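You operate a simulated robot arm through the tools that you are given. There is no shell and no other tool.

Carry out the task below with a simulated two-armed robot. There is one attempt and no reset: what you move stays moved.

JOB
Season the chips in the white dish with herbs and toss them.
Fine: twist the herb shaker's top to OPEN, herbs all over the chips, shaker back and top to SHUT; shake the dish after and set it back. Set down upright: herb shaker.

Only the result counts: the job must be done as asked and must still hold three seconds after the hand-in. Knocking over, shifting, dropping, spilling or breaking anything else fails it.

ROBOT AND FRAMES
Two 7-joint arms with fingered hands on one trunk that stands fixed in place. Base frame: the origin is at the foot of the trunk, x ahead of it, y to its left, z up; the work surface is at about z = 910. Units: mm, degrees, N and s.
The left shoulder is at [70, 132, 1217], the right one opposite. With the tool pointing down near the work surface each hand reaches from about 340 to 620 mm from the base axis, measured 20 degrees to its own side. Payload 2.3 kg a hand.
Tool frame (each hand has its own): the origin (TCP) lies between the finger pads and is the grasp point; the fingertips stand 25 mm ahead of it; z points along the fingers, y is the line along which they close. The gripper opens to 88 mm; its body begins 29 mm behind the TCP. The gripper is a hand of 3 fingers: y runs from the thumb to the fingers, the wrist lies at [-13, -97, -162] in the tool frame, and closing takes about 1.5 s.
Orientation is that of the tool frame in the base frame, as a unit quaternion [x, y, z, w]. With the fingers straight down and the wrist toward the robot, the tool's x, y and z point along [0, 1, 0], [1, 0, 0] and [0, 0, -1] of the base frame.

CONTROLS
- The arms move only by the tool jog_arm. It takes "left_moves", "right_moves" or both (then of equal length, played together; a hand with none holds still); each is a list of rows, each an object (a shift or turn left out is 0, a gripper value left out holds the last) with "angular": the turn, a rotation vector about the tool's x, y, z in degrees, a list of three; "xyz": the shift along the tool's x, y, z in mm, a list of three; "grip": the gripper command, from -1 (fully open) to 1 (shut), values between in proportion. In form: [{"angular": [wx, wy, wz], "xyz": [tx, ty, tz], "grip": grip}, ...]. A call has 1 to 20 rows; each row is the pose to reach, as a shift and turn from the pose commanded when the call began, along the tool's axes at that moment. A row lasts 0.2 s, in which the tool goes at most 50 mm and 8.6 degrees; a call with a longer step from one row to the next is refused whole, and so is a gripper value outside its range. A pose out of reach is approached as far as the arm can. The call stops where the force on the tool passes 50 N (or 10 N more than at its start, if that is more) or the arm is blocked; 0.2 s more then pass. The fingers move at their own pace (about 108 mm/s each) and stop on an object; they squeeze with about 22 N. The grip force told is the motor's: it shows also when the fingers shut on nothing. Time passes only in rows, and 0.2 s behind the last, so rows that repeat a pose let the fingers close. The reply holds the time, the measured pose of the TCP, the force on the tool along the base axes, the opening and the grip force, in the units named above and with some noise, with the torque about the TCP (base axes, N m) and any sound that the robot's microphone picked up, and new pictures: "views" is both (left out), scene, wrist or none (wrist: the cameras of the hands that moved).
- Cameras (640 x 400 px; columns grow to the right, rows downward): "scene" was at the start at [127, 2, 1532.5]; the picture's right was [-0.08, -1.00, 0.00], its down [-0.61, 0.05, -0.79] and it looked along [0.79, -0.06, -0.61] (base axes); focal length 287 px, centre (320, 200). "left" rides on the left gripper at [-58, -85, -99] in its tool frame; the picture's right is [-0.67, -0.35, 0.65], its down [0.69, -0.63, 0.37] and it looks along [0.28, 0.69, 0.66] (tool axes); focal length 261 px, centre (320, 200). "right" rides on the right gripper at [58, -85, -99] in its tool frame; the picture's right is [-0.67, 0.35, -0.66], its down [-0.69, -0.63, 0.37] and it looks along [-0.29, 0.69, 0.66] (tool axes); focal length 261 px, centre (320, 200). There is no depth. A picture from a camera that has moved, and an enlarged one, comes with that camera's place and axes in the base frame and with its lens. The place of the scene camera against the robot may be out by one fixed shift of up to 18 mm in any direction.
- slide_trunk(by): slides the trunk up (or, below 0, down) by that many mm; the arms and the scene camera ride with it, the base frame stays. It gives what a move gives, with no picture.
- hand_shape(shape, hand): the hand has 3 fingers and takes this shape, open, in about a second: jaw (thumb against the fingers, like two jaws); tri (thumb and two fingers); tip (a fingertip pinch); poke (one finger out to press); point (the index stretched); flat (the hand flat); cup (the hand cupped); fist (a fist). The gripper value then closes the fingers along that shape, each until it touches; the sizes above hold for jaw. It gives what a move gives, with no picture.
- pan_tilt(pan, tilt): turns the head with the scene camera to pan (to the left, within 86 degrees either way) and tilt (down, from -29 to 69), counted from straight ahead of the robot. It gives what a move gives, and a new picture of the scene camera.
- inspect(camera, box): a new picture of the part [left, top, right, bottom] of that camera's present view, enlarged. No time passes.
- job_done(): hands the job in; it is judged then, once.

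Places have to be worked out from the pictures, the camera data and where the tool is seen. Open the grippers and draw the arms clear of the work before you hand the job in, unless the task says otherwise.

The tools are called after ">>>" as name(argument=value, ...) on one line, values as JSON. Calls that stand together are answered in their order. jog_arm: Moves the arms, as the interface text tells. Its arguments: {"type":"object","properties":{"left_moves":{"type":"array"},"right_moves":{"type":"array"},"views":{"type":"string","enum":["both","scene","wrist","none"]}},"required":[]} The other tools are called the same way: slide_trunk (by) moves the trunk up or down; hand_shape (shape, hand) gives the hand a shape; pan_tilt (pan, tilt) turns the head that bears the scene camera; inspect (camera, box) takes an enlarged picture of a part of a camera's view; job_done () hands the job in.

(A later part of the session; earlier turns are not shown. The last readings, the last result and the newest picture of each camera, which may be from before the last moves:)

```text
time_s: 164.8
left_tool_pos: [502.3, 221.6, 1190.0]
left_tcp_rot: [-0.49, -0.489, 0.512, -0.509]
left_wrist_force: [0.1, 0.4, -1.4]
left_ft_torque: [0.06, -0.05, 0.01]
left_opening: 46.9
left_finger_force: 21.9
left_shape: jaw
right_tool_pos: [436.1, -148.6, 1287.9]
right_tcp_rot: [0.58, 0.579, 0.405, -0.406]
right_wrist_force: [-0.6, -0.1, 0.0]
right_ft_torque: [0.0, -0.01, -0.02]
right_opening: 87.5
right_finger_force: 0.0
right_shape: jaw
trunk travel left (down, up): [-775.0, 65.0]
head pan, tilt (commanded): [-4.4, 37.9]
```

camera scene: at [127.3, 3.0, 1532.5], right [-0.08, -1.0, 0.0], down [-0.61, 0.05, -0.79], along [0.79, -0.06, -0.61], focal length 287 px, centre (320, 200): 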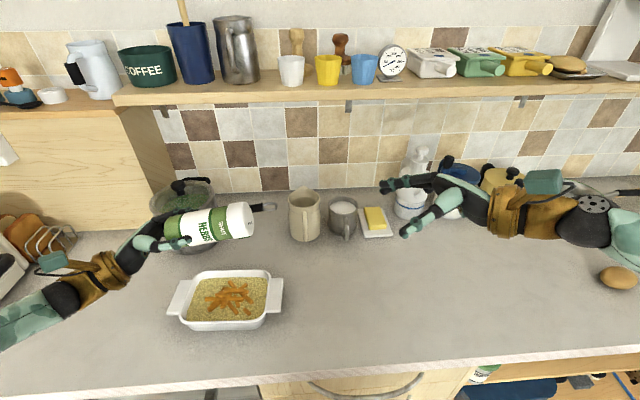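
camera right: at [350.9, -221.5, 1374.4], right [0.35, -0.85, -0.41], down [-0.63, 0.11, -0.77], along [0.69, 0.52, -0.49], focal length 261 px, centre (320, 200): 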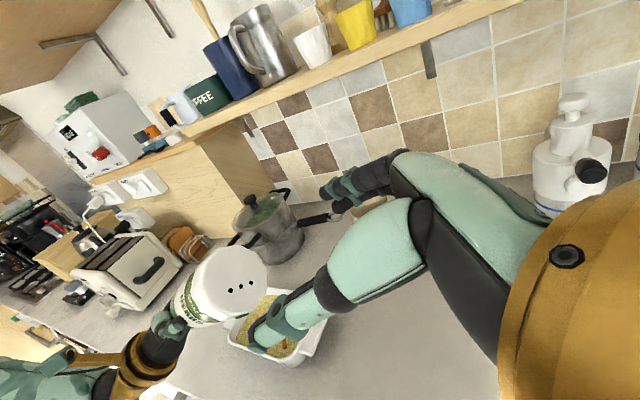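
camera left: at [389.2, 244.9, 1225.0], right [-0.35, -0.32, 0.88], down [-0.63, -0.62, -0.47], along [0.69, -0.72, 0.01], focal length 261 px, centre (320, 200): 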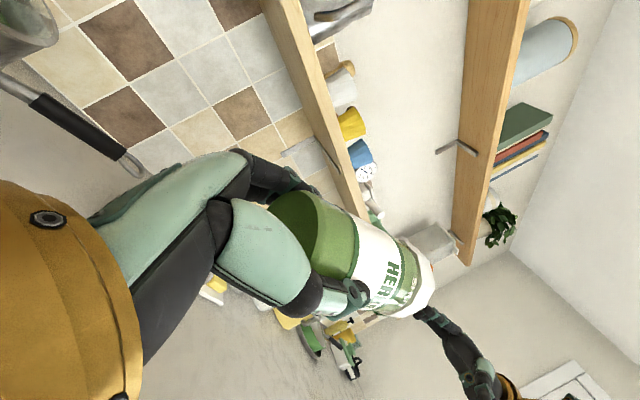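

The cap end is now over the dish at about (502, 114), nearly level. I tip the shaker over, moving the hand so the cap swings down to about (525, 165, 1050), staying above the dish throughout.

>>> jog_arm(left_moves=[{"angular": [0, 8.4, 0], "xyz": [-2.9, 2.1, -4.4]}, {"angular": [0, 16.8, 0], "xyz": [-5.4, 4.2, -6.2]}, {"angular": [0, 25.2, 0], "xyz": [-7.4, 6.3, -5.6]}, {"angular": [0, 33.6, 0], "xyz": [-8.2, 8.4, -3.1]}, {"angular": [0, 42, 0], "xyz": [-7.6, 10.5, 1.4]}, {"angular": [0, 50.4, 0], "xyz": [-5.6, 12.6, 7.7]}, {"angular": [0, 58.8, 0], "xyz": [-1.8, 14.7, 15.3]}, {"angular": [0, 67.2, 0], "xyz": [4, 16.8, 24.3]}, {"angular": [0, 75.6, 0], "xyz": [11.9, 18.9, 34.1]}, {"angular": [0, 84, 0], "xyz": [22.2, 21, 44.4]}, {"angular": [0, 92.4, 0], "xyz": [34.7, 23, 55.1]}])

>>> inspect(camera="scene", box=[130, 200, 310, 345])

```text
time_s: 167.2
left_tool_pos: [557.3, 265.9, 1226.0]
left_tcp_rot: [0.687, 0.608, -0.221, 0.33]
left_wrist_force: [0.3, 0.1, -1.8]
left_ft_torque: [0.04, 0.01, -0.01]
left_opening: 46.8
left_finger_force: 22.2
left_shape: jaw
left hand out of reach, approached as far as the arm can: row 4, 5, 6, 7, 8, 9, 10, 11
right_tool_pos: [437.1, -147.5, 1286.2]
right_tcp_rot: [0.579, 0.58, 0.404, -0.406]
right_wrist_force: [-0.3, -0.8, -0.5]
right_ft_torque: [-0.01, -0.02, 0.0]
right_opening: 87.9
right_finger_force: 0.0
right_shape: jaw
trunk travel left (down, up): [-775.0, 65.0]
head pan, tilt (commanded): [-4.4, 37.9]
camera scene: at [128.5, 1.5, 1532.3], right [-0.08, -1.0, 0.0], down [-0.61, 0.05, -0.79], along [0.79, -0.06, -0.62], focal length 287 px, centre (320, 200)
camera left: at [454.2, 300.6, 1319.0], right [-0.39, -0.92, -0.04], down [-0.47, 0.24, -0.85], along [0.79, -0.31, -0.52], focal length 261 px, centre (320, 200)
```

scene: 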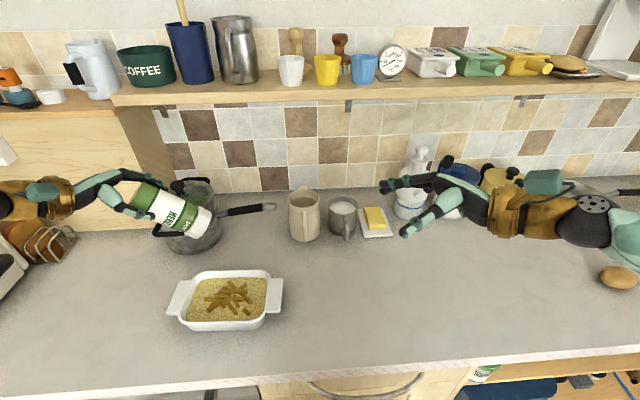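
left: 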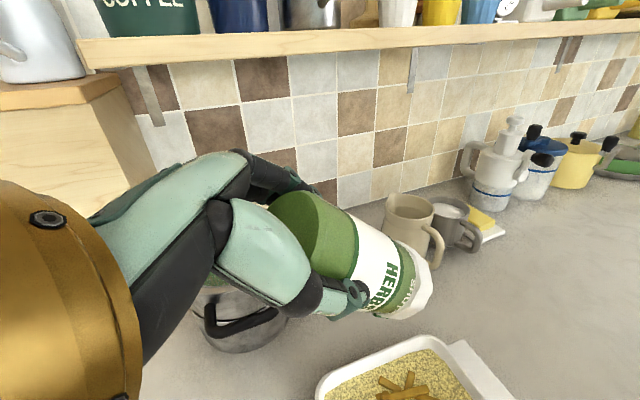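

```text
2.76 times, centred on (220, 272) of scene
camera zoom: at [128.5, 1.5, 1532.3], right [-0.08, -1.0, 0.0], down [-0.61, 0.05, -0.79], along [0.79, -0.06, -0.62], focal length 792 px, centre (596, 0)
```

zoom: 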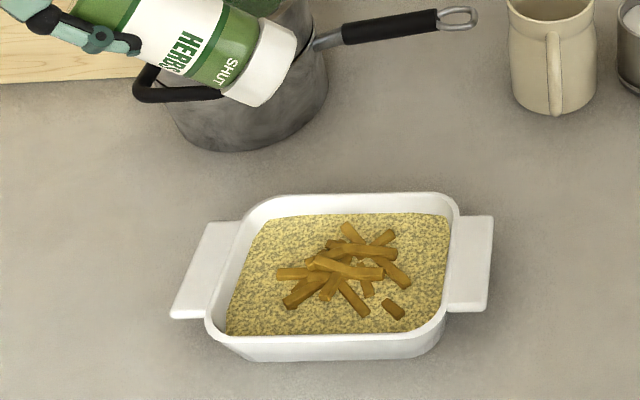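

The arm drifted (limits), but by my reckoning the cap end is at about (568, 188, 1152), still above the dish, and the chips already look darker. I look closely at the chips from both views.

>>> inspect(camera="scene", box=[165, 260, 290, 335])

>>> inspect(camera="left", box=[300, 230, 520, 400])

>>> inspect(camera="right", box=[0, 150, 400, 400])

```text
5.12 times, centred on (228, 298) of scene
camera zoom: at [128.5, 1.5, 1532.3], right [-0.08, -1.0, 0.0], down [-0.61, 0.05, -0.79], along [0.79, -0.06, -0.62], focal length 1469 px, centre (794, -299)
```

zoom: 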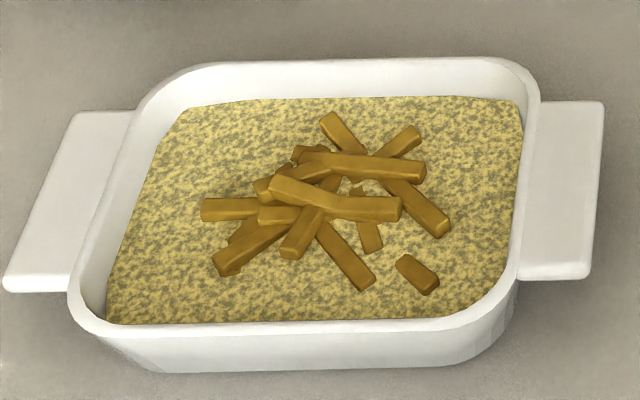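

```text
2.35 times, centred on (410, 315) of left
camera zoom: at [454.2, 300.6, 1319.0], right [-0.39, -0.92, -0.04], down [-0.47, 0.24, -0.85], along [0.79, -0.31, -0.52], focal length 613 px, centre (108, -71)
```

zoom: 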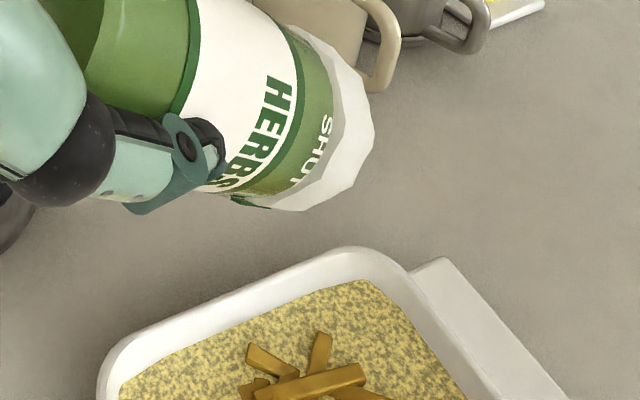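

```text
1.60 times, centred on (200, 275) of right
camera zoom: at [351.8, -221.7, 1374.0], right [0.35, -0.84, -0.41], down [-0.63, 0.11, -0.77], along [0.69, 0.52, -0.49], focal length 417 px, centre (512, 80)
```

zoom: 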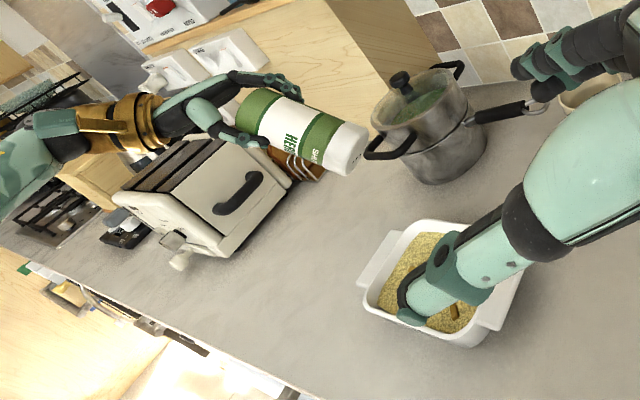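

The chips' colour has shifted evenly, so herbs are landing on them and nothing shows beside the dish. I move the cap end back over the middle of the chips (35 mm nearer, 60 mm lower).

>>> jog_arm(left_moves=[{"xyz": [6.4, -11, 12.3]}, {"xyz": [12.8, -22, 24.6]}, {"xyz": [19.2, -33.5, 37]}, {"xyz": [25.6, -44.7, 49.2]}, {"xyz": [25.6, -44.7, 49.2]}])

>>> inspect(camera="scene", box=[130, 200, 310, 345])

```text
time_s: 168.4
left_tool_pos: [541.5, 252.6, 1154.1]
left_tcp_rot: [0.687, 0.607, -0.221, 0.332]
left_wrist_force: [-0.2, -0.8, -2.1]
left_ft_torque: [0.0, 0.03, -0.01]
left_opening: 47.0
left_finger_force: 22.1
left_shape: jaw
left hand out of reach, approached as far as the arm can: row 1, 2, 3, 4, 5
right_tool_pos: [436.4, -148.3, 1286.2]
right_tcp_rot: [0.579, 0.579, 0.405, -0.406]
right_wrist_force: [-0.1, 0.4, 0.2]
right_ft_torque: [-0.01, 0.0, 0.0]
right_opening: 87.6
right_finger_force: 0.1
right_shape: jaw
trunk travel left (down, up): [-775.0, 65.0]
head pan, tilt (commanded): [-4.4, 37.9]
camera scene: at [127.7, 2.1, 1532.4], right [-0.08, -1.0, 0.0], down [-0.61, 0.05, -0.79], along [0.79, -0.06, -0.62], focal length 287 px, centre (320, 200)
camera left: at [437.9, 289.2, 1246.7], right [-0.39, -0.92, -0.04], down [-0.47, 0.23, -0.85], along [0.79, -0.31, -0.52], focal length 261 px, centre (320, 200)
```

scene: 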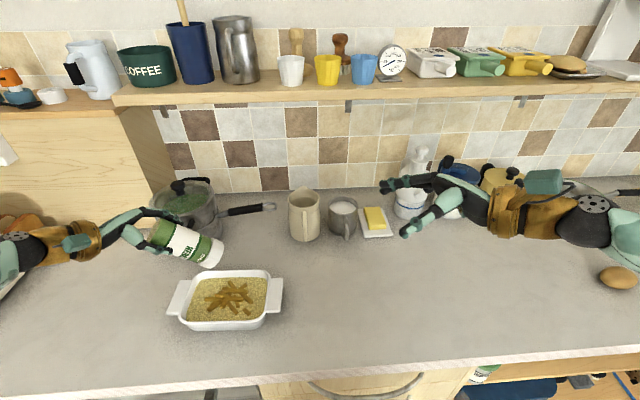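
left: 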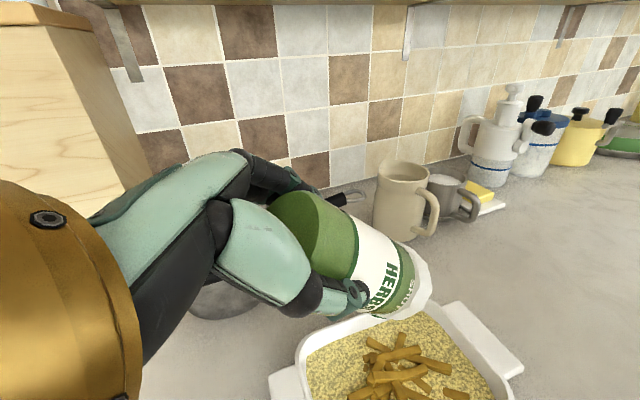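

```text
2.76 times, centred on (220, 272) of scene
camera zoom: at [127.7, 2.1, 1532.4], right [-0.08, -1.0, 0.0], down [-0.61, 0.05, -0.79], along [0.79, -0.06, -0.62], focal length 792 px, centre (596, 0)
```

zoom: 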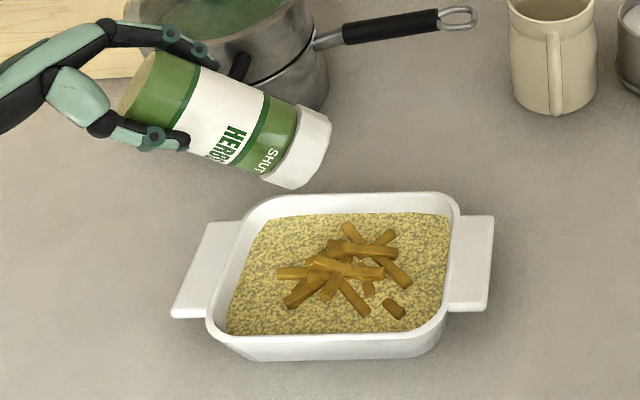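

The cap end is now right over the chips, about (552, 175, 1080). I shake it along its axis in place while drifting 20 mm nearer, then check the chips.

>>> jog_arm(left_moves=[{"xyz": [0, -3, 12]}, {"xyz": [-1, -6, -12]}, {"xyz": [-1, -9, 12]}, {"xyz": [-2, -12, -12]}, {"xyz": [-2, -15, 12]}, {"xyz": [-3, -18, -12]}, {"xyz": [-3, -20, 12]}, {"xyz": [-3, -20, -12]}, {"xyz": [-3, -20, 12]}, {"xyz": [-3, -20, 0]}])

>>> inspect(camera="scene", box=[130, 200, 310, 345])

```text
time_s: 170.6
left_tool_pos: [535.4, 252.9, 1146.0]
left_tcp_rot: [0.688, 0.606, -0.22, 0.333]
left_wrist_force: [0.1, 0.7, -1.3]
left_ft_torque: [0.05, 0.0, 0.0]
left_opening: 46.7
left_finger_force: 22.2
left_shape: jaw
left hand out of reach, approached as far as the arm can: row 2, 4, 5, 6, 7, 8, 9, 10
right_tool_pos: [435.3, -147.3, 1287.3]
right_tcp_rot: [0.579, 0.58, 0.406, -0.405]
right_wrist_force: [0.2, 1.0, 0.6]
right_ft_torque: [-0.01, 0.01, -0.01]
right_opening: 87.5
right_finger_force: 0.0
right_shape: jaw
trunk travel left (down, up): [-775.0, 65.0]
head pan, tilt (commanded): [-4.4, 37.9]
camera scene: at [127.4, 2.2, 1532.5], right [-0.08, -1.0, 0.0], down [-0.61, 0.05, -0.79], along [0.79, -0.06, -0.61], focal length 287 px, centre (320, 200)
camera left: at [432.6, 289.2, 1238.6], right [-0.39, -0.92, -0.04], down [-0.47, 0.23, -0.85], along [0.8, -0.31, -0.52], focal length 261 px, centre (320, 200)
```

scene: 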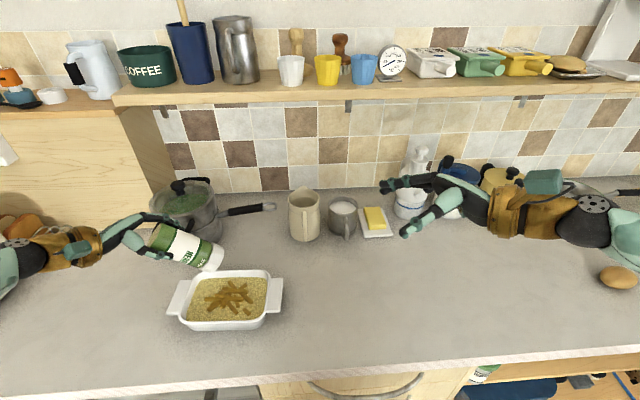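
left: 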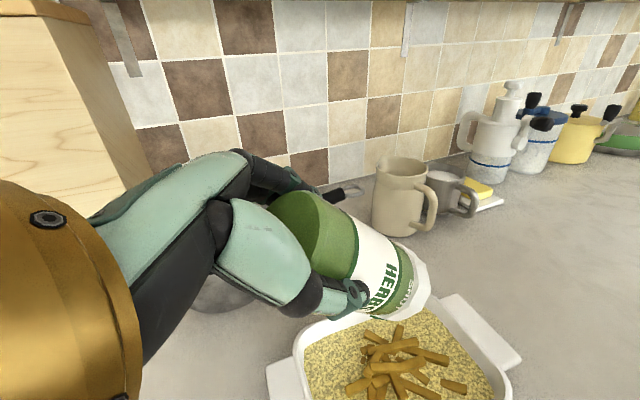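

```text
2.76 times, centred on (220, 272) of scene
camera zoom: at [127.4, 2.2, 1532.5], right [-0.08, -1.0, 0.0], down [-0.61, 0.05, -0.79], along [0.79, -0.06, -0.61], focal length 792 px, centre (596, 0)
```

zoom: 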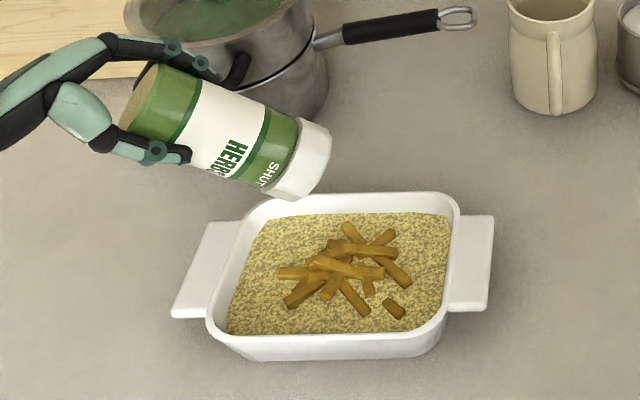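

I compare the chips closely for how evenly the herbs lie.

>>> inspect(camera="scene", box=[195, 275, 260, 320])

>>> inspect(camera="left", box=[330, 310, 490, 400])

```text
8.89 times, centred on (228, 298) of scene
camera zoom: at [127.4, 2.2, 1532.5], right [-0.08, -1.0, 0.0], down [-0.61, 0.05, -0.79], along [0.79, -0.06, -0.61], focal length 2551 px, centre (1142, -667)
```

zoom: 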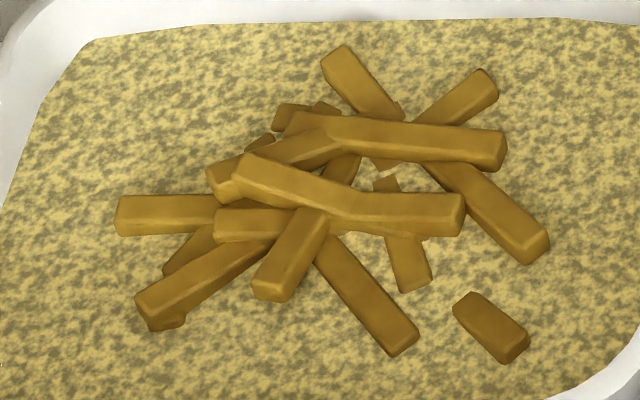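

```text
4.00 times, centred on (410, 355) of left
camera zoom: at [432.6, 289.2, 1238.6], right [-0.39, -0.92, -0.04], down [-0.47, 0.23, -0.85], along [0.8, -0.31, -0.52], focal length 1043 px, centre (-40, -420)
```

zoom: 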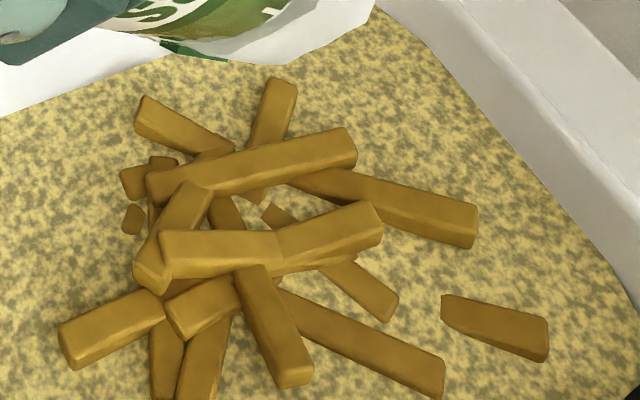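

All the chips carry the same even tint so far. I tilt the shaker further down by 20° about its cap, so the herbs come out more freely.

>>> jog_arm(left_moves=[{"angular": [0, 6.7, 0], "xyz": [-12.6, 0, 0.7]}, {"angular": [0, 13.3, 0], "xyz": [-24.9, 0, 2.9]}, {"angular": [0, 20, 0], "xyz": [-36.9, 0, 6.5]}, {"angular": [0, 20, 0], "xyz": [-36.9, 0, 6.5]}], views="scene")

>>> inspect(camera="scene", box=[195, 275, 260, 320])

```text
time_s: 171.6
left_tool_pos: [593.1, 212.2, 1119.0]
left_tcp_rot: [0.72, 0.633, -0.078, 0.275]
left_wrist_force: [-0.2, -0.3, -1.7]
left_ft_torque: [0.0, 0.02, 0.0]
left_opening: 46.5
left_finger_force: 22.0
left_shape: jaw
left hand out of reach, approached as far as the arm can: row 1, 2, 3, 4
right_tool_pos: [435.9, -148.1, 1286.0]
right_tcp_rot: [0.579, 0.579, 0.405, -0.406]
right_wrist_force: [0.5, -0.1, 0.0]
right_ft_torque: [0.01, -0.01, -0.01]
right_opening: 87.4
right_finger_force: 0.0
right_shape: jaw
trunk travel left (down, up): [-775.0, 65.0]
head pan, tilt (commanded): [-4.4, 37.9]
camera scene: at [128.6, 0.8, 1532.3], right [-0.08, -1.0, 0.0], down [-0.61, 0.05, -0.79], along [0.79, -0.06, -0.62], focal length 287 px, centre (320, 200)
```

scene: 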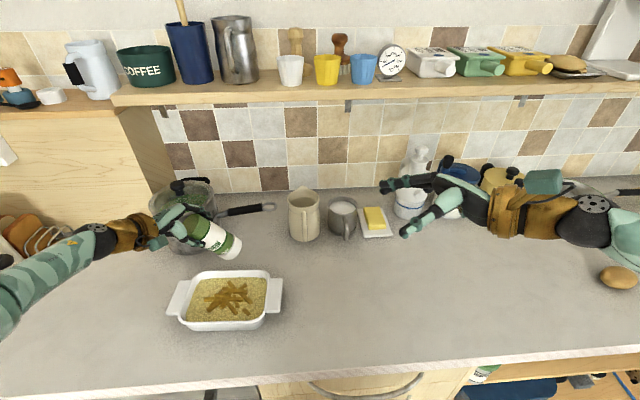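

```text
8.89 times, centred on (228, 298) of scene
camera zoom: at [128.6, 0.8, 1532.3], right [-0.08, -1.0, 0.0], down [-0.61, 0.05, -0.79], along [0.79, -0.06, -0.62], focal length 2551 px, centre (1142, -667)
```

zoom: 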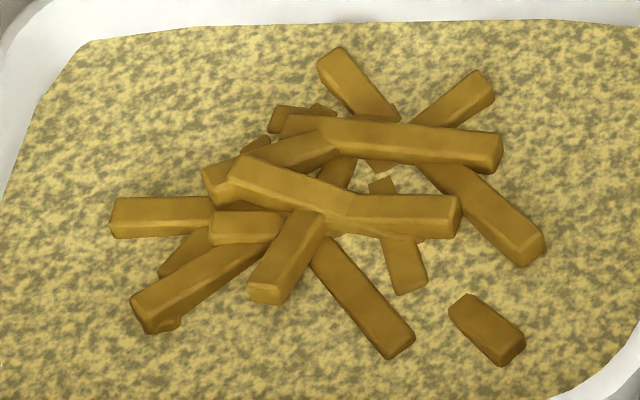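

The arm swung forward so the cap is now beyond the dish's far rim. I move it straight back over the dish at once (75 mm nearer, a little up).

>>> jog_arm(left_moves=[{"xyz": [-9.5, -31.6, -23.9]}, {"xyz": [-19.1, -63.2, -47.8]}, {"xyz": [-19.1, -63.2, -47.8]}])

>>> inspect(camera="scene", box=[130, 190, 310, 345])

```text
time_s: 172.4
left_tool_pos: [552.0, 211.4, 1106.9]
left_tcp_rot: [0.719, 0.631, -0.078, 0.281]
left_wrist_force: [0.0, -0.2, -0.5]
left_ft_torque: [0.04, -0.01, 0.01]
left_opening: 46.2
left_finger_force: 22.1
left_shape: jaw
left hand out of reach, approached as far as the arm can: row 1, 2, 3
right_tool_pos: [436.1, -148.0, 1287.1]
right_tcp_rot: [0.579, 0.579, 0.405, -0.406]
right_wrist_force: [-1.0, -0.2, -1.1]
right_ft_torque: [0.03, -0.02, 0.0]
right_opening: 87.6
right_finger_force: 0.1
right_shape: jaw
trunk travel left (down, up): [-775.0, 65.0]
head pan, tilt (commanded): [-4.4, 37.9]
camera scene: at [128.3, 1.9, 1532.4], right [-0.08, -1.0, 0.0], down [-0.61, 0.05, -0.79], along [0.79, -0.06, -0.62], focal length 287 px, centre (320, 200)
camera left: at [436.6, 215.5, 1189.2], right [-0.3, -0.89, -0.34], down [-0.38, 0.44, -0.82], along [0.88, -0.12, -0.47], focal length 261 px, centre (320, 200)
```

scene: 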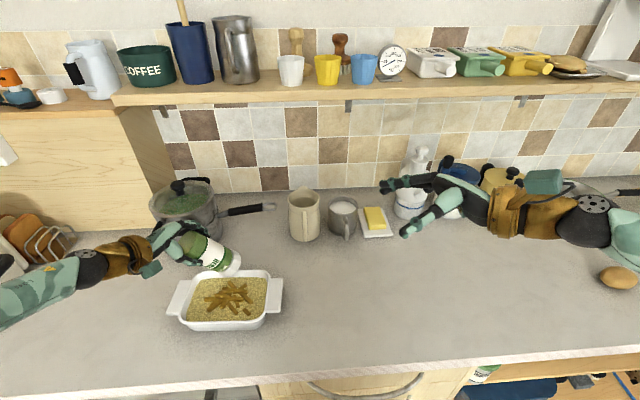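
left: 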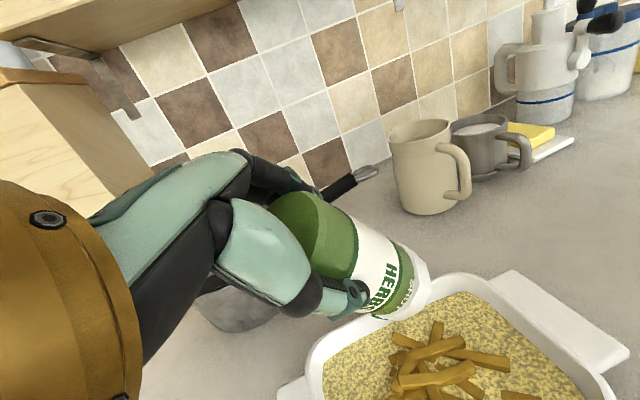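

```text
2.58 times, centred on (220, 268) of scene
camera zoom: at [128.3, 1.9, 1532.4], right [-0.08, -1.0, 0.0], down [-0.61, 0.05, -0.79], along [0.79, -0.06, -0.62], focal length 740 px, centre (578, 26)
```

zoom: 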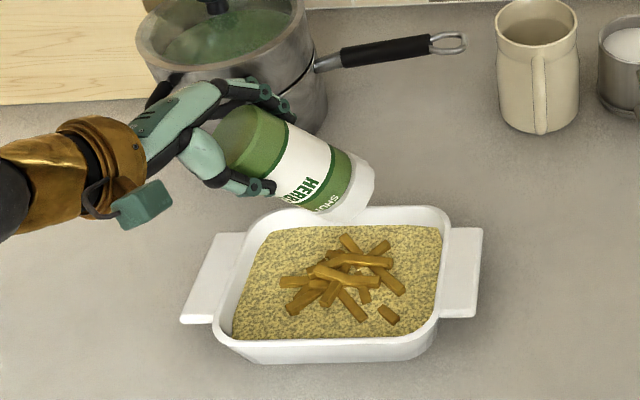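

The cap is back over the dish at about (577, 158, 1016); I see no herbs on the counter. I move it up and nearer, toward the middle of the chips.

>>> jog_arm(left_moves=[{"xyz": [-8, -6, -14]}, {"xyz": [-16, -12, -28]}, {"xyz": [-24, -17, -41]}, {"xyz": [-24, -17, -41]}], views="scene")

```text
time_s: 173.4
left_tool_pos: [552.7, 209.4, 1104.4]
left_tcp_rot: [0.72, 0.631, -0.079, 0.279]
left_wrist_force: [0.1, 0.2, -0.5]
left_ft_torque: [0.0, 0.03, -0.03]
left_opening: 46.0
left_finger_force: 22.4
left_shape: jaw
left hand out of reach, approached as far as the arm can: row 1, 2, 3, 4
right_tool_pos: [436.6, -146.3, 1287.8]
right_tcp_rot: [0.579, 0.579, 0.406, -0.405]
right_wrist_force: [-0.3, 0.6, 0.4]
right_ft_torque: [-0.01, -0.01, -0.02]
right_opening: 87.7
right_finger_force: 0.1
right_shape: jaw
trunk travel left (down, up): [-775.0, 65.0]
head pan, tilt (commanded): [-4.4, 37.9]
camera scene: at [127.5, 2.1, 1532.5], right [-0.08, -1.0, 0.0], down [-0.61, 0.05, -0.79], along [0.79, -0.06, -0.61], focal length 287 px, centre (320, 200)
```

scene: 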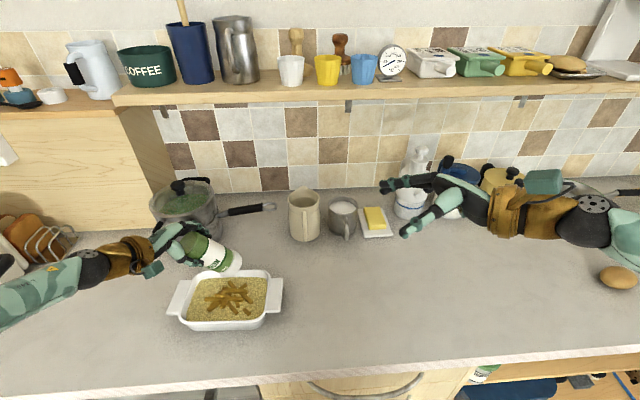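

It doesn't move: the arm is against a joint limit here. I check the chips' colour once more before deciding how to free it.

>>> inspect(camera="scene", box=[195, 275, 260, 320])

>>> inspect(camera="scene", box=[150, 225, 300, 345])

```text
8.89 times, centred on (228, 298) of scene
camera zoom: at [127.5, 2.1, 1532.5], right [-0.08, -1.0, 0.0], down [-0.61, 0.05, -0.79], along [0.79, -0.06, -0.61], focal length 2551 px, centre (1142, -667)
```

zoom: 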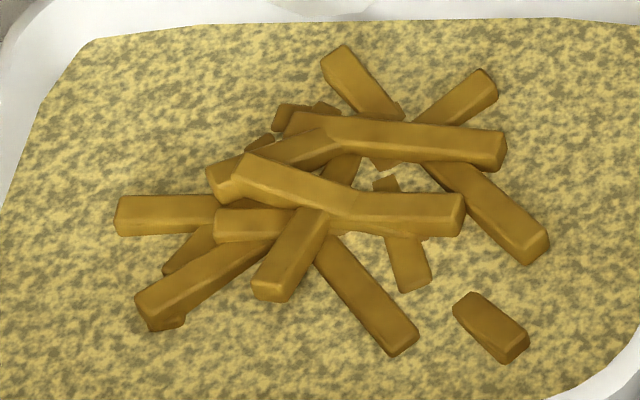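

```text
3.33 times, centred on (225, 285) of scene
camera zoom: at [127.5, 2.1, 1532.5], right [-0.08, -1.0, 0.0], down [-0.61, 0.05, -0.79], along [0.79, -0.06, -0.61], focal length 956 px, centre (637, -83)
```

zoom: 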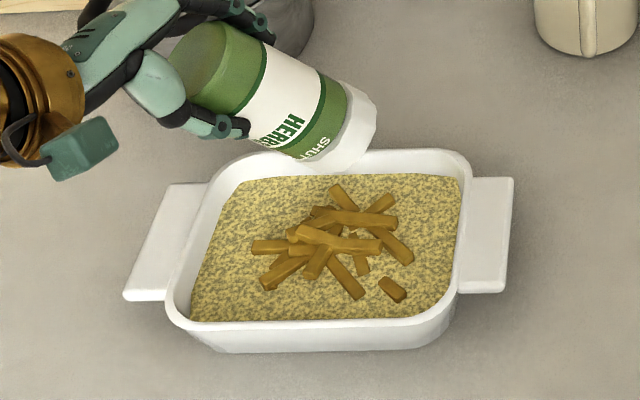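

The tint hasn't changed over the last seconds. I tilt back 20° to the earlier, freer pose where the cap was right over the chips, at about (546, 175, 1072).

>>> jog_arm(left_moves=[{"angular": [0, -6.7, 0], "xyz": [5, -2, -20]}, {"angular": [0, -13.3, 0], "xyz": [10, -4, -40]}, {"angular": [0, -20, 0], "xyz": [15.4, -6.3, -60]}, {"angular": [0, -20, 0], "xyz": [15.4, -6.3, -60]}], views="scene")

```text
time_s: 174.4
left_tool_pos: [534.6, 253.5, 1145.2]
left_tcp_rot: [0.695, 0.574, -0.204, 0.383]
left_wrist_force: [0.0, -0.7, -2.1]
left_ft_torque: [0.04, 0.01, -0.01]
left_opening: 46.2
left_finger_force: 21.7
left_shape: jaw
right_tool_pos: [435.0, -147.6, 1286.7]
right_tcp_rot: [0.579, 0.579, 0.406, -0.405]
right_wrist_force: [0.3, 0.0, -0.2]
right_ft_torque: [-0.02, -0.01, -0.01]
right_opening: 87.6
right_finger_force: 0.0
right_shape: jaw
trunk travel left (down, up): [-775.0, 65.0]
head pan, tilt (commanded): [-4.4, 37.9]
camera scene: at [127.5, 2.0, 1532.5], right [-0.08, -1.0, 0.0], down [-0.61, 0.05, -0.79], along [0.79, -0.06, -0.61], focal length 287 px, centre (320, 200)
```

scene: 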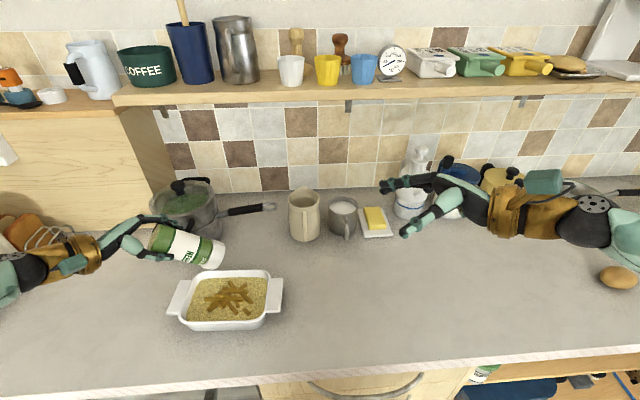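

The arm is free again and the cap is over the chips at (551, 171, 1078). Now I shake it along its axis while tracing over the chips.

>>> jog_arm(left_moves=[{"xyz": [0, 0, 14]}, {"xyz": [0, 0, -14]}, {"xyz": [-2.6, -9.5, 12.4]}, {"xyz": [-2.6, -9.5, -15.6]}, {"xyz": [-5.2, -19.1, 10.9]}, {"xyz": [-5.2, -19.1, -17.1]}, {"xyz": [-14.8, -18.3, 22.4]}, {"xyz": [-14.8, -18.3, -5.6]}, {"xyz": [-24.4, -17.6, 33.9]}, {"xyz": [-24.4, -17.6, 5.9]}, {"xyz": [-21.8, -8.1, 35.5]}, {"xyz": [-21.8, -8.1, 7.5]}, {"xyz": [-9.6, 0.7, 25.5]}, {"xyz": [-9.6, 0.7, -2.5]}, {"xyz": [0, 0, 14]}, {"xyz": [0, 0, -14]}, {"xyz": [0, 0, 14]}, {"xyz": [0, 0, 0]}])

>>> inspect(camera="scene", box=[195, 275, 260, 320])

>>> inspect(camera="scene", box=[130, 220, 310, 345])

```text
time_s: 178.2
left_tool_pos: [536.0, 253.6, 1145.1]
left_tcp_rot: [0.695, 0.575, -0.204, 0.381]
left_wrist_force: [-0.2, -0.3, -1.2]
left_ft_torque: [0.02, 0.04, -0.01]
left_opening: 46.1
left_finger_force: 21.9
left_shape: jaw
right_tool_pos: [434.6, -147.9, 1286.2]
right_tcp_rot: [0.58, 0.579, 0.406, -0.406]
right_wrist_force: [0.5, -0.9, 0.1]
right_ft_torque: [-0.01, 0.02, 0.01]
right_opening: 87.6
right_finger_force: 0.2
right_shape: jaw
trunk travel left (down, up): [-775.0, 65.0]
head pan, tilt (commanded): [-4.4, 37.9]
camera scene: at [127.4, 2.2, 1532.5], right [-0.08, -1.0, 0.0], down [-0.61, 0.05, -0.79], along [0.79, -0.06, -0.61], focal length 287 px, centre (320, 200)
camera left: at [423.8, 296.1, 1223.9], right [-0.4, -0.92, -0.03], down [-0.37, 0.19, -0.91], along [0.84, -0.35, -0.41], focal length 261 px, centre (320, 200)
```

scene: 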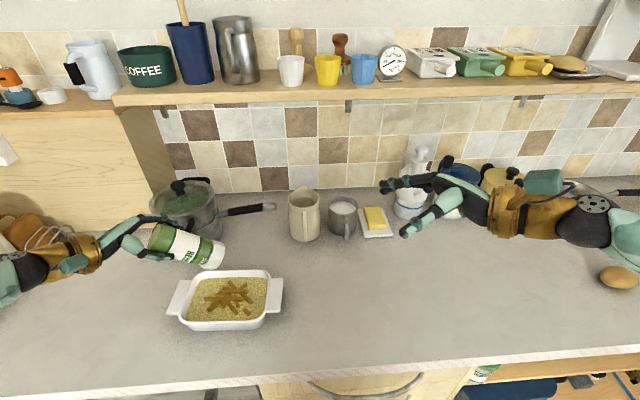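
left: 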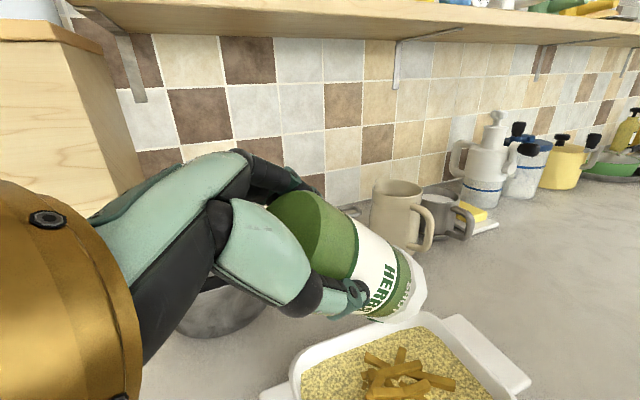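

```text
8.89 times, centred on (228, 298) of scene
camera zoom: at [127.4, 2.2, 1532.5], right [-0.08, -1.0, 0.0], down [-0.61, 0.05, -0.79], along [0.79, -0.06, -0.61], focal length 2551 px, centre (1142, -667)
```

zoom: 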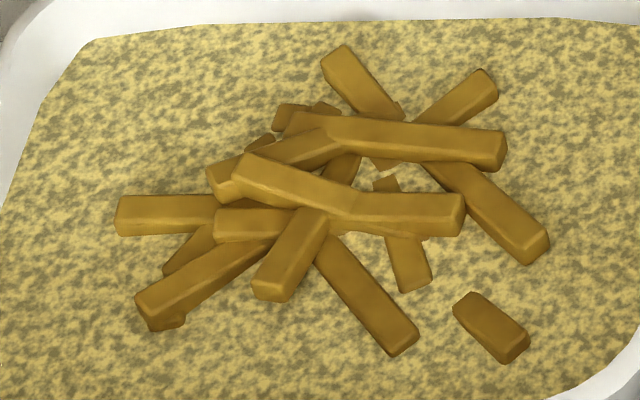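

```text
3.20 times, centred on (220, 282) of scene
camera zoom: at [127.4, 2.2, 1532.5], right [-0.08, -1.0, 0.0], down [-0.61, 0.05, -0.79], along [0.79, -0.06, -0.61], focal length 918 px, centre (640, -64)
```

zoom: 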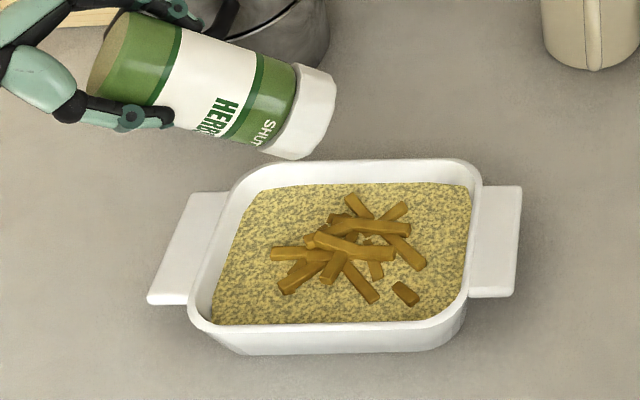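

No further change in tint from this shaking, which suggests the chips are fully covered. I compare with the same enlargement as before.

>>> inspect(camera="scene", box=[165, 260, 290, 335])

```text
5.12 times, centred on (228, 298) of scene
camera zoom: at [127.4, 2.2, 1532.5], right [-0.08, -1.0, 0.0], down [-0.61, 0.05, -0.79], along [0.79, -0.06, -0.61], focal length 1469 px, centre (794, -299)
```

zoom: 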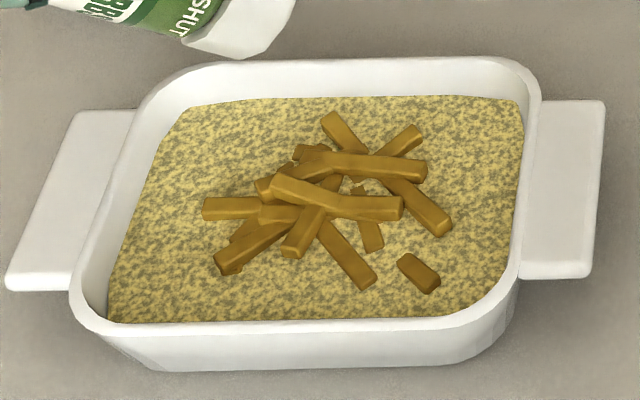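

The tint looks the same as before, but I want to be sure with a steeper pour. A yawed hand (fingers forward-right) keeps the arm well inside its reach, so I turn to that pose with the cap staying over the chips.

>>> jog_arm(left_moves=[{"angular": [-4.2, -0.4, -5.8], "xyz": [-4.3, -8.3, 1.2]}, {"angular": [-8.3, -0.8, -11.6], "xyz": [-8.5, -16.7, 2.4]}, {"angular": [-12.5, -1.2, -17.4], "xyz": [-12.8, -25, 3.6]}, {"angular": [-16.7, -1.6, -23.3], "xyz": [-17, -33.3, 4.7]}, {"angular": [-20.9, -2, -29.1], "xyz": [-21.3, -41.6, 5.9]}, {"angular": [-25, -2.4, -34.9], "xyz": [-25.5, -50, 7.1]}, {"angular": [-29.2, -2.8, -40.7], "xyz": [-29.8, -58.3, 8.3]}, {"angular": [-29.2, -2.8, -40.7], "xyz": [-29.8, -58.3, 8.3]}])

```text
time_s: 180.0
left_tool_pos: [472.7, 232.0, 1144.9]
left_tcp_rot: [0.332, 0.801, -0.188, 0.461]
left_wrist_force: [0.6, 0.2, -1.3]
left_ft_torque: [0.06, 0.03, 0.04]
left_opening: 45.6
left_finger_force: 22.1
left_shape: jaw
right_tool_pos: [434.4, -146.8, 1288.2]
right_tcp_rot: [0.579, 0.579, 0.406, -0.405]
right_wrist_force: [0.2, 0.5, 0.0]
right_ft_torque: [-0.01, 0.03, -0.02]
right_opening: 87.8
right_finger_force: 0.1
right_shape: jaw
trunk travel left (down, up): [-775.0, 65.0]
head pan, tilt (commanded): [-4.4, 37.9]
camera scene: at [127.3, 2.3, 1532.5], right [-0.08, -1.0, 0.0], down [-0.61, 0.05, -0.79], along [0.79, -0.06, -0.61], focal length 287 px, centre (320, 200)
camera left: at [371.6, 211.4, 1243.8], right [0.39, -0.89, 0.25], down [-0.46, -0.42, -0.78], along [0.79, 0.19, -0.58], focal length 261 px, centre (320, 200)
```

scene: 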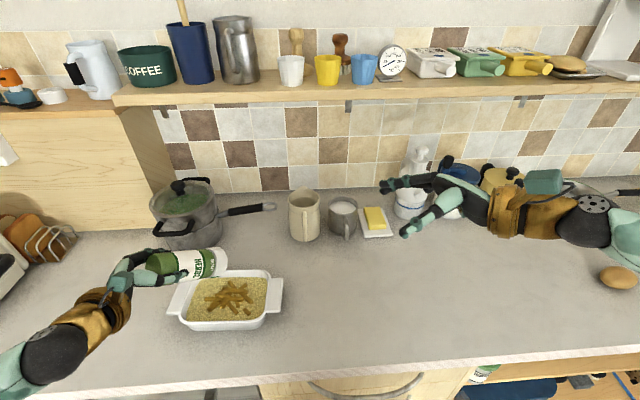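
left: 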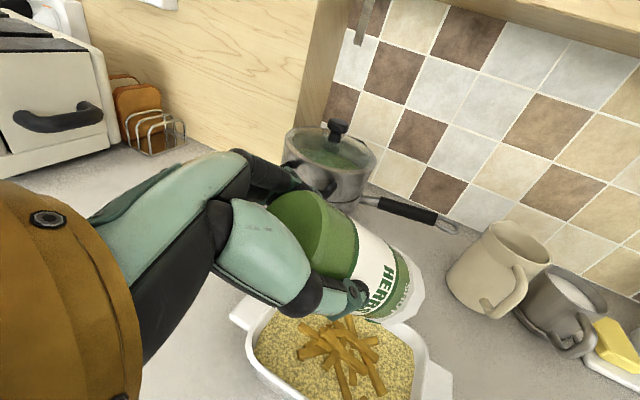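

This pose is comfortable. I tip the shaker down a further 45° about its cap, which stays over the chips.

>>> jog_arm(left_moves=[{"angular": [0, 7.5, 0], "xyz": [-14.1, 0, 0.9]}, {"angular": [0, 15, 0], "xyz": [-28, 0, 3.7]}, {"angular": [0, 22.5, 0], "xyz": [-41.3, 0, 8.2]}, {"angular": [0, 30, 0], "xyz": [-54, 0, 14.5]}, {"angular": [0, 37.5, 0], "xyz": [-65.7, 0, 22.3]}, {"angular": [0, 45, 0], "xyz": [-76.4, 0, 31.6]}, {"angular": [0, 45, 0], "xyz": [-76.4, 0, 31.6]}])

>>> inspect(camera="scene", box=[165, 260, 290, 335])

```text
time_s: 181.6
left_tool_pos: [519.2, 186.7, 1194.9]
left_tcp_rot: [0.38, 0.916, -0.049, 0.117]
left_wrist_force: [0.6, 1.1, -1.2]
left_ft_torque: [0.03, 0.03, 0.01]
left_opening: 45.7
left_finger_force: 22.1
left_shape: jaw
left hand out of reach, approached as far as the arm can: row 6
right_tool_pos: [435.2, -146.6, 1286.7]
right_tcp_rot: [0.58, 0.579, 0.405, -0.406]
right_wrist_force: [0.3, 0.3, 1.0]
right_ft_torque: [0.0, -0.02, 0.01]
right_opening: 87.5
right_finger_force: 0.0
right_shape: jaw
trunk travel left (down, up): [-775.0, 65.0]
head pan, tilt (commanded): [-4.4, 37.9]
camera scene: at [128.3, 3.2, 1532.4], right [-0.08, -1.0, 0.0], down [-0.61, 0.05, -0.79], along [0.79, -0.06, -0.62], focal length 287 px, centre (320, 200)
camera left: at [480.2, 103.8, 1304.1], right [0.33, -0.82, -0.46], down [-0.85, -0.04, -0.53], along [0.42, 0.57, -0.71], focal length 261 px, centre (320, 200)
```

scene: 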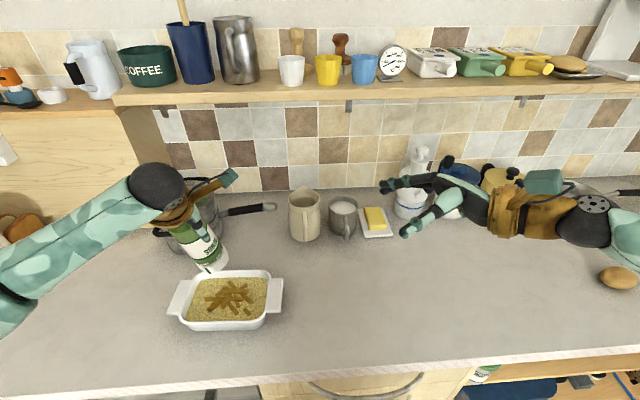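
left: 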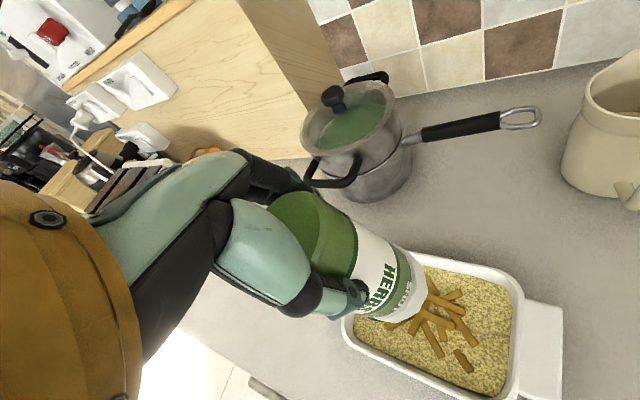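

```text
5.12 times, centred on (228, 298) of scene
camera zoom: at [128.3, 3.2, 1532.4], right [-0.08, -1.0, 0.0], down [-0.61, 0.05, -0.79], along [0.79, -0.06, -0.62], focal length 1469 px, centre (794, -299)
```

zoom: 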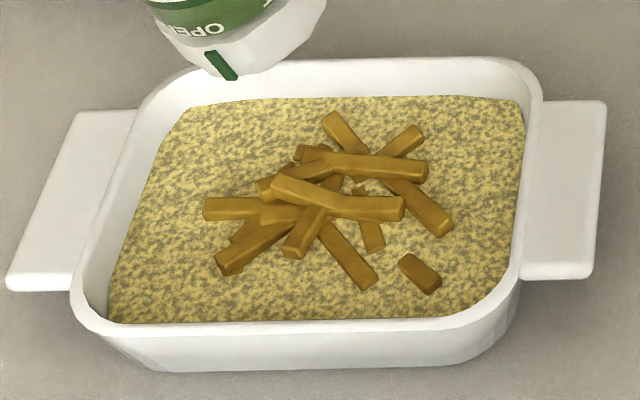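

The shaker is nearly upside down right over the chips (cap at about (538, 167, 1090)), pointer still at OPEN. I shake it up and down while tracing over the whole heap.

>>> jog_arm(left_moves=[{"xyz": [0, 0, 14]}, {"xyz": [0, 0, -14]}, {"xyz": [30.8, -3.6, 6]}, {"xyz": [30.8, -3.6, -22]}, {"xyz": [17.1, -17.7, 9.6]}, {"xyz": [17.1, -17.7, -18.4]}, {"xyz": [3.4, -31.8, 13.2]}, {"xyz": [3.4, -31.8, -14.8]}, {"xyz": [-20.6, -21.2, 19.4]}, {"xyz": [-20.6, -21.2, -8.6]}, {"xyz": [-10.2, 10.6, 16.7]}, {"xyz": [-10.2, 10.6, -11.3]}, {"xyz": [24, 24.7, 7.7]}, {"xyz": [24, 24.7, -20.3]}, {"xyz": [0, 0, 14]}, {"xyz": [0, 0, -14]}, {"xyz": [0, 0, 14]}, {"xyz": [0, 0, -14]}, {"xyz": [0, 0, 0]}], views="scene")

>>> inspect(camera="scene", box=[165, 260, 290, 335])

>>> inspect(camera="left", box=[320, 220, 580, 400])

```text
time_s: 185.6
left_tool_pos: [519.6, 186.0, 1194.4]
left_tcp_rot: [0.379, 0.916, -0.048, 0.12]
left_wrist_force: [0.5, 0.6, -1.9]
left_ft_torque: [0.01, -0.02, 0.02]
left_opening: 45.3
left_finger_force: 22.0
left_shape: jaw
left hand out of reach, approached as far as the arm can: row 9, 10, 11, 12, 15
right_tool_pos: [435.2, -148.0, 1287.1]
right_tcp_rot: [0.579, 0.58, 0.405, -0.406]
right_wrist_force: [-0.1, 0.7, -0.5]
right_ft_torque: [0.03, 0.0, -0.01]
right_opening: 87.6
right_finger_force: 0.0
right_shape: jaw
trunk travel left (down, up): [-775.0, 65.0]
head pan, tilt (commanded): [-4.4, 37.9]
camera scene: at [127.5, 2.2, 1532.5], right [-0.08, -1.0, 0.0], down [-0.61, 0.05, -0.79], along [0.79, -0.06, -0.61], focal length 287 px, centre (320, 200)
```

scene: 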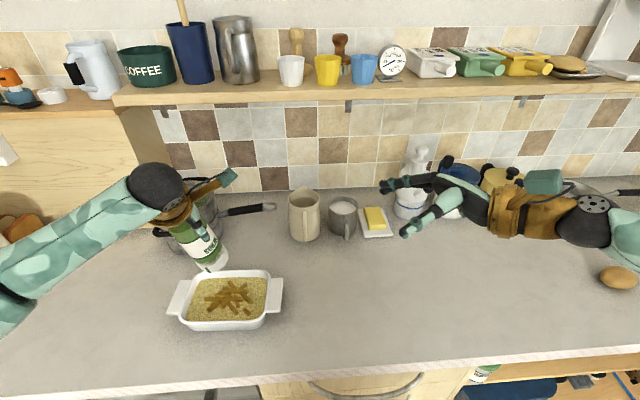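

```text
5.12 times, centred on (228, 298) of scene
camera zoom: at [127.5, 2.2, 1532.5], right [-0.08, -1.0, 0.0], down [-0.61, 0.05, -0.79], along [0.79, -0.06, -0.61], focal length 1469 px, centre (794, -299)
```

zoom: 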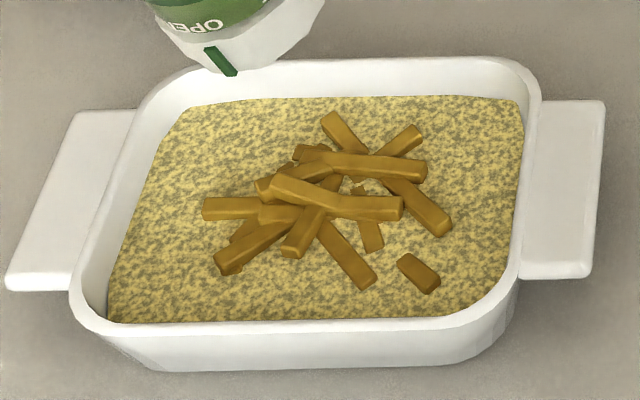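

```text
2.22 times, centred on (450, 310) of left
camera zoom: at [480.7, 104.2, 1304.3], right [0.33, -0.82, -0.46], down [-0.85, -0.04, -0.53], along [0.42, 0.57, -0.71], focal length 579 px, centre (31, -44)
```

zoom: 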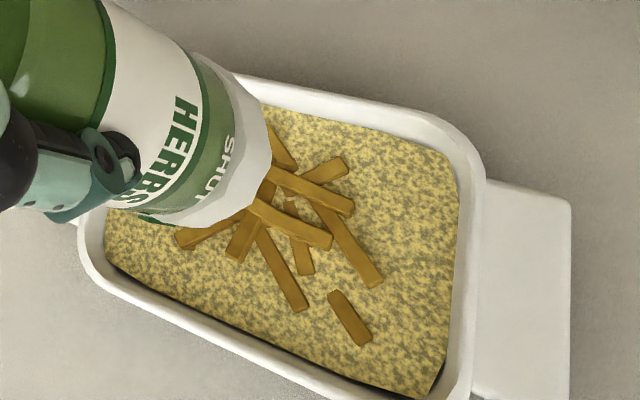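

The tint is unchanged by this thorough shaking, so the chips are fully seasoned. Now I turn the shaker back up, cap over the dish the whole way, until it points 20° upward.

>>> jog_arm(left_moves=[{"angular": [0, -7.5, 0], "xyz": [12.8, 0, -3.9]}, {"angular": [0, -15, 0], "xyz": [25.5, 0, -5.9]}, {"angular": [0, -22.5, 0], "xyz": [37.5, 0, -6.2]}, {"angular": [0, -30, 0], "xyz": [49, 0, -4.7]}, {"angular": [0, -37.5, 0], "xyz": [59.4, 0, -1.7]}, {"angular": [0, -45, 0], "xyz": [68.8, 0, 2.8]}, {"angular": [0, -52.5, 0], "xyz": [76.9, 0, 8.7]}, {"angular": [0, -60, 0], "xyz": [83.4, 0, 15.6]}, {"angular": [0, -67.5, 0], "xyz": [88.5, 0, 23.5]}, {"angular": [0, -75, 0], "xyz": [91.7, 0, 32]}, {"angular": [0, -82.5, 0], "xyz": [93.2, 0, 41.1]}, {"angular": [0, -90, 0], "xyz": [92.9, 0, 50.4]}, {"angular": [0, -97.5, 0], "xyz": [90.7, 0, 59.7]}, {"angular": [0, -97.5, 0], "xyz": [90.7, 0, 59.7]}])

```text
time_s: 188.6
left_tool_pos: [443.2, 313.3, 1317.0]
left_tcp_rot: [0.205, 0.53, -0.34, 0.75]
left_wrist_force: [0.1, -0.1, -0.5]
left_ft_torque: [0.06, 0.03, 0.0]
left_opening: 45.3
left_finger_force: 22.2
left_shape: jaw
left hand out of reach, approached as far as the arm can: row 8, 9, 10, 11, 12, 13, 14
right_tool_pos: [435.2, -147.4, 1287.6]
right_tcp_rot: [0.58, 0.579, 0.405, -0.406]
right_wrist_force: [-0.8, -0.1, 1.1]
right_ft_torque: [0.0, 0.01, 0.02]
right_opening: 87.4
right_finger_force: 0.1
right_shape: jaw
trunk travel left (down, up): [-775.0, 65.0]
head pan, tilt (commanded): [-4.4, 37.9]
camera scene: at [126.7, 1.5, 1532.5], right [-0.08, -1.0, 0.0], down [-0.61, 0.05, -0.79], along [0.79, -0.06, -0.61], focal length 287 px, centre (320, 200)
camera left: at [304.3, 338.1, 1339.8], right [0.04, -0.48, 0.88], down [-0.07, -0.88, -0.48], along [1.0, -0.05, -0.07], focal length 261 px, centre (320, 200)
```

scene: 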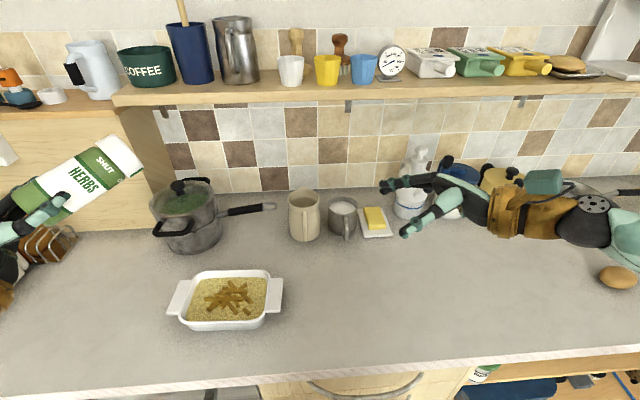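
left: 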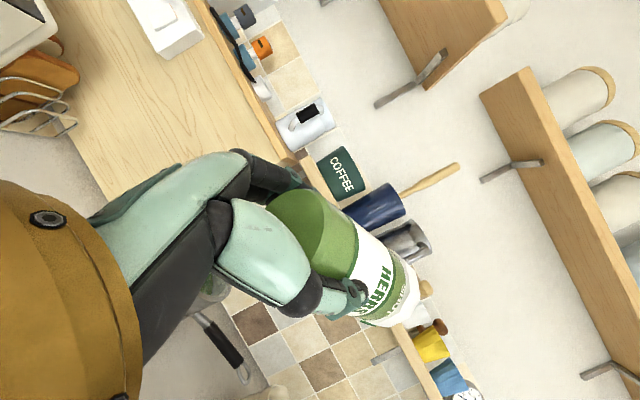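

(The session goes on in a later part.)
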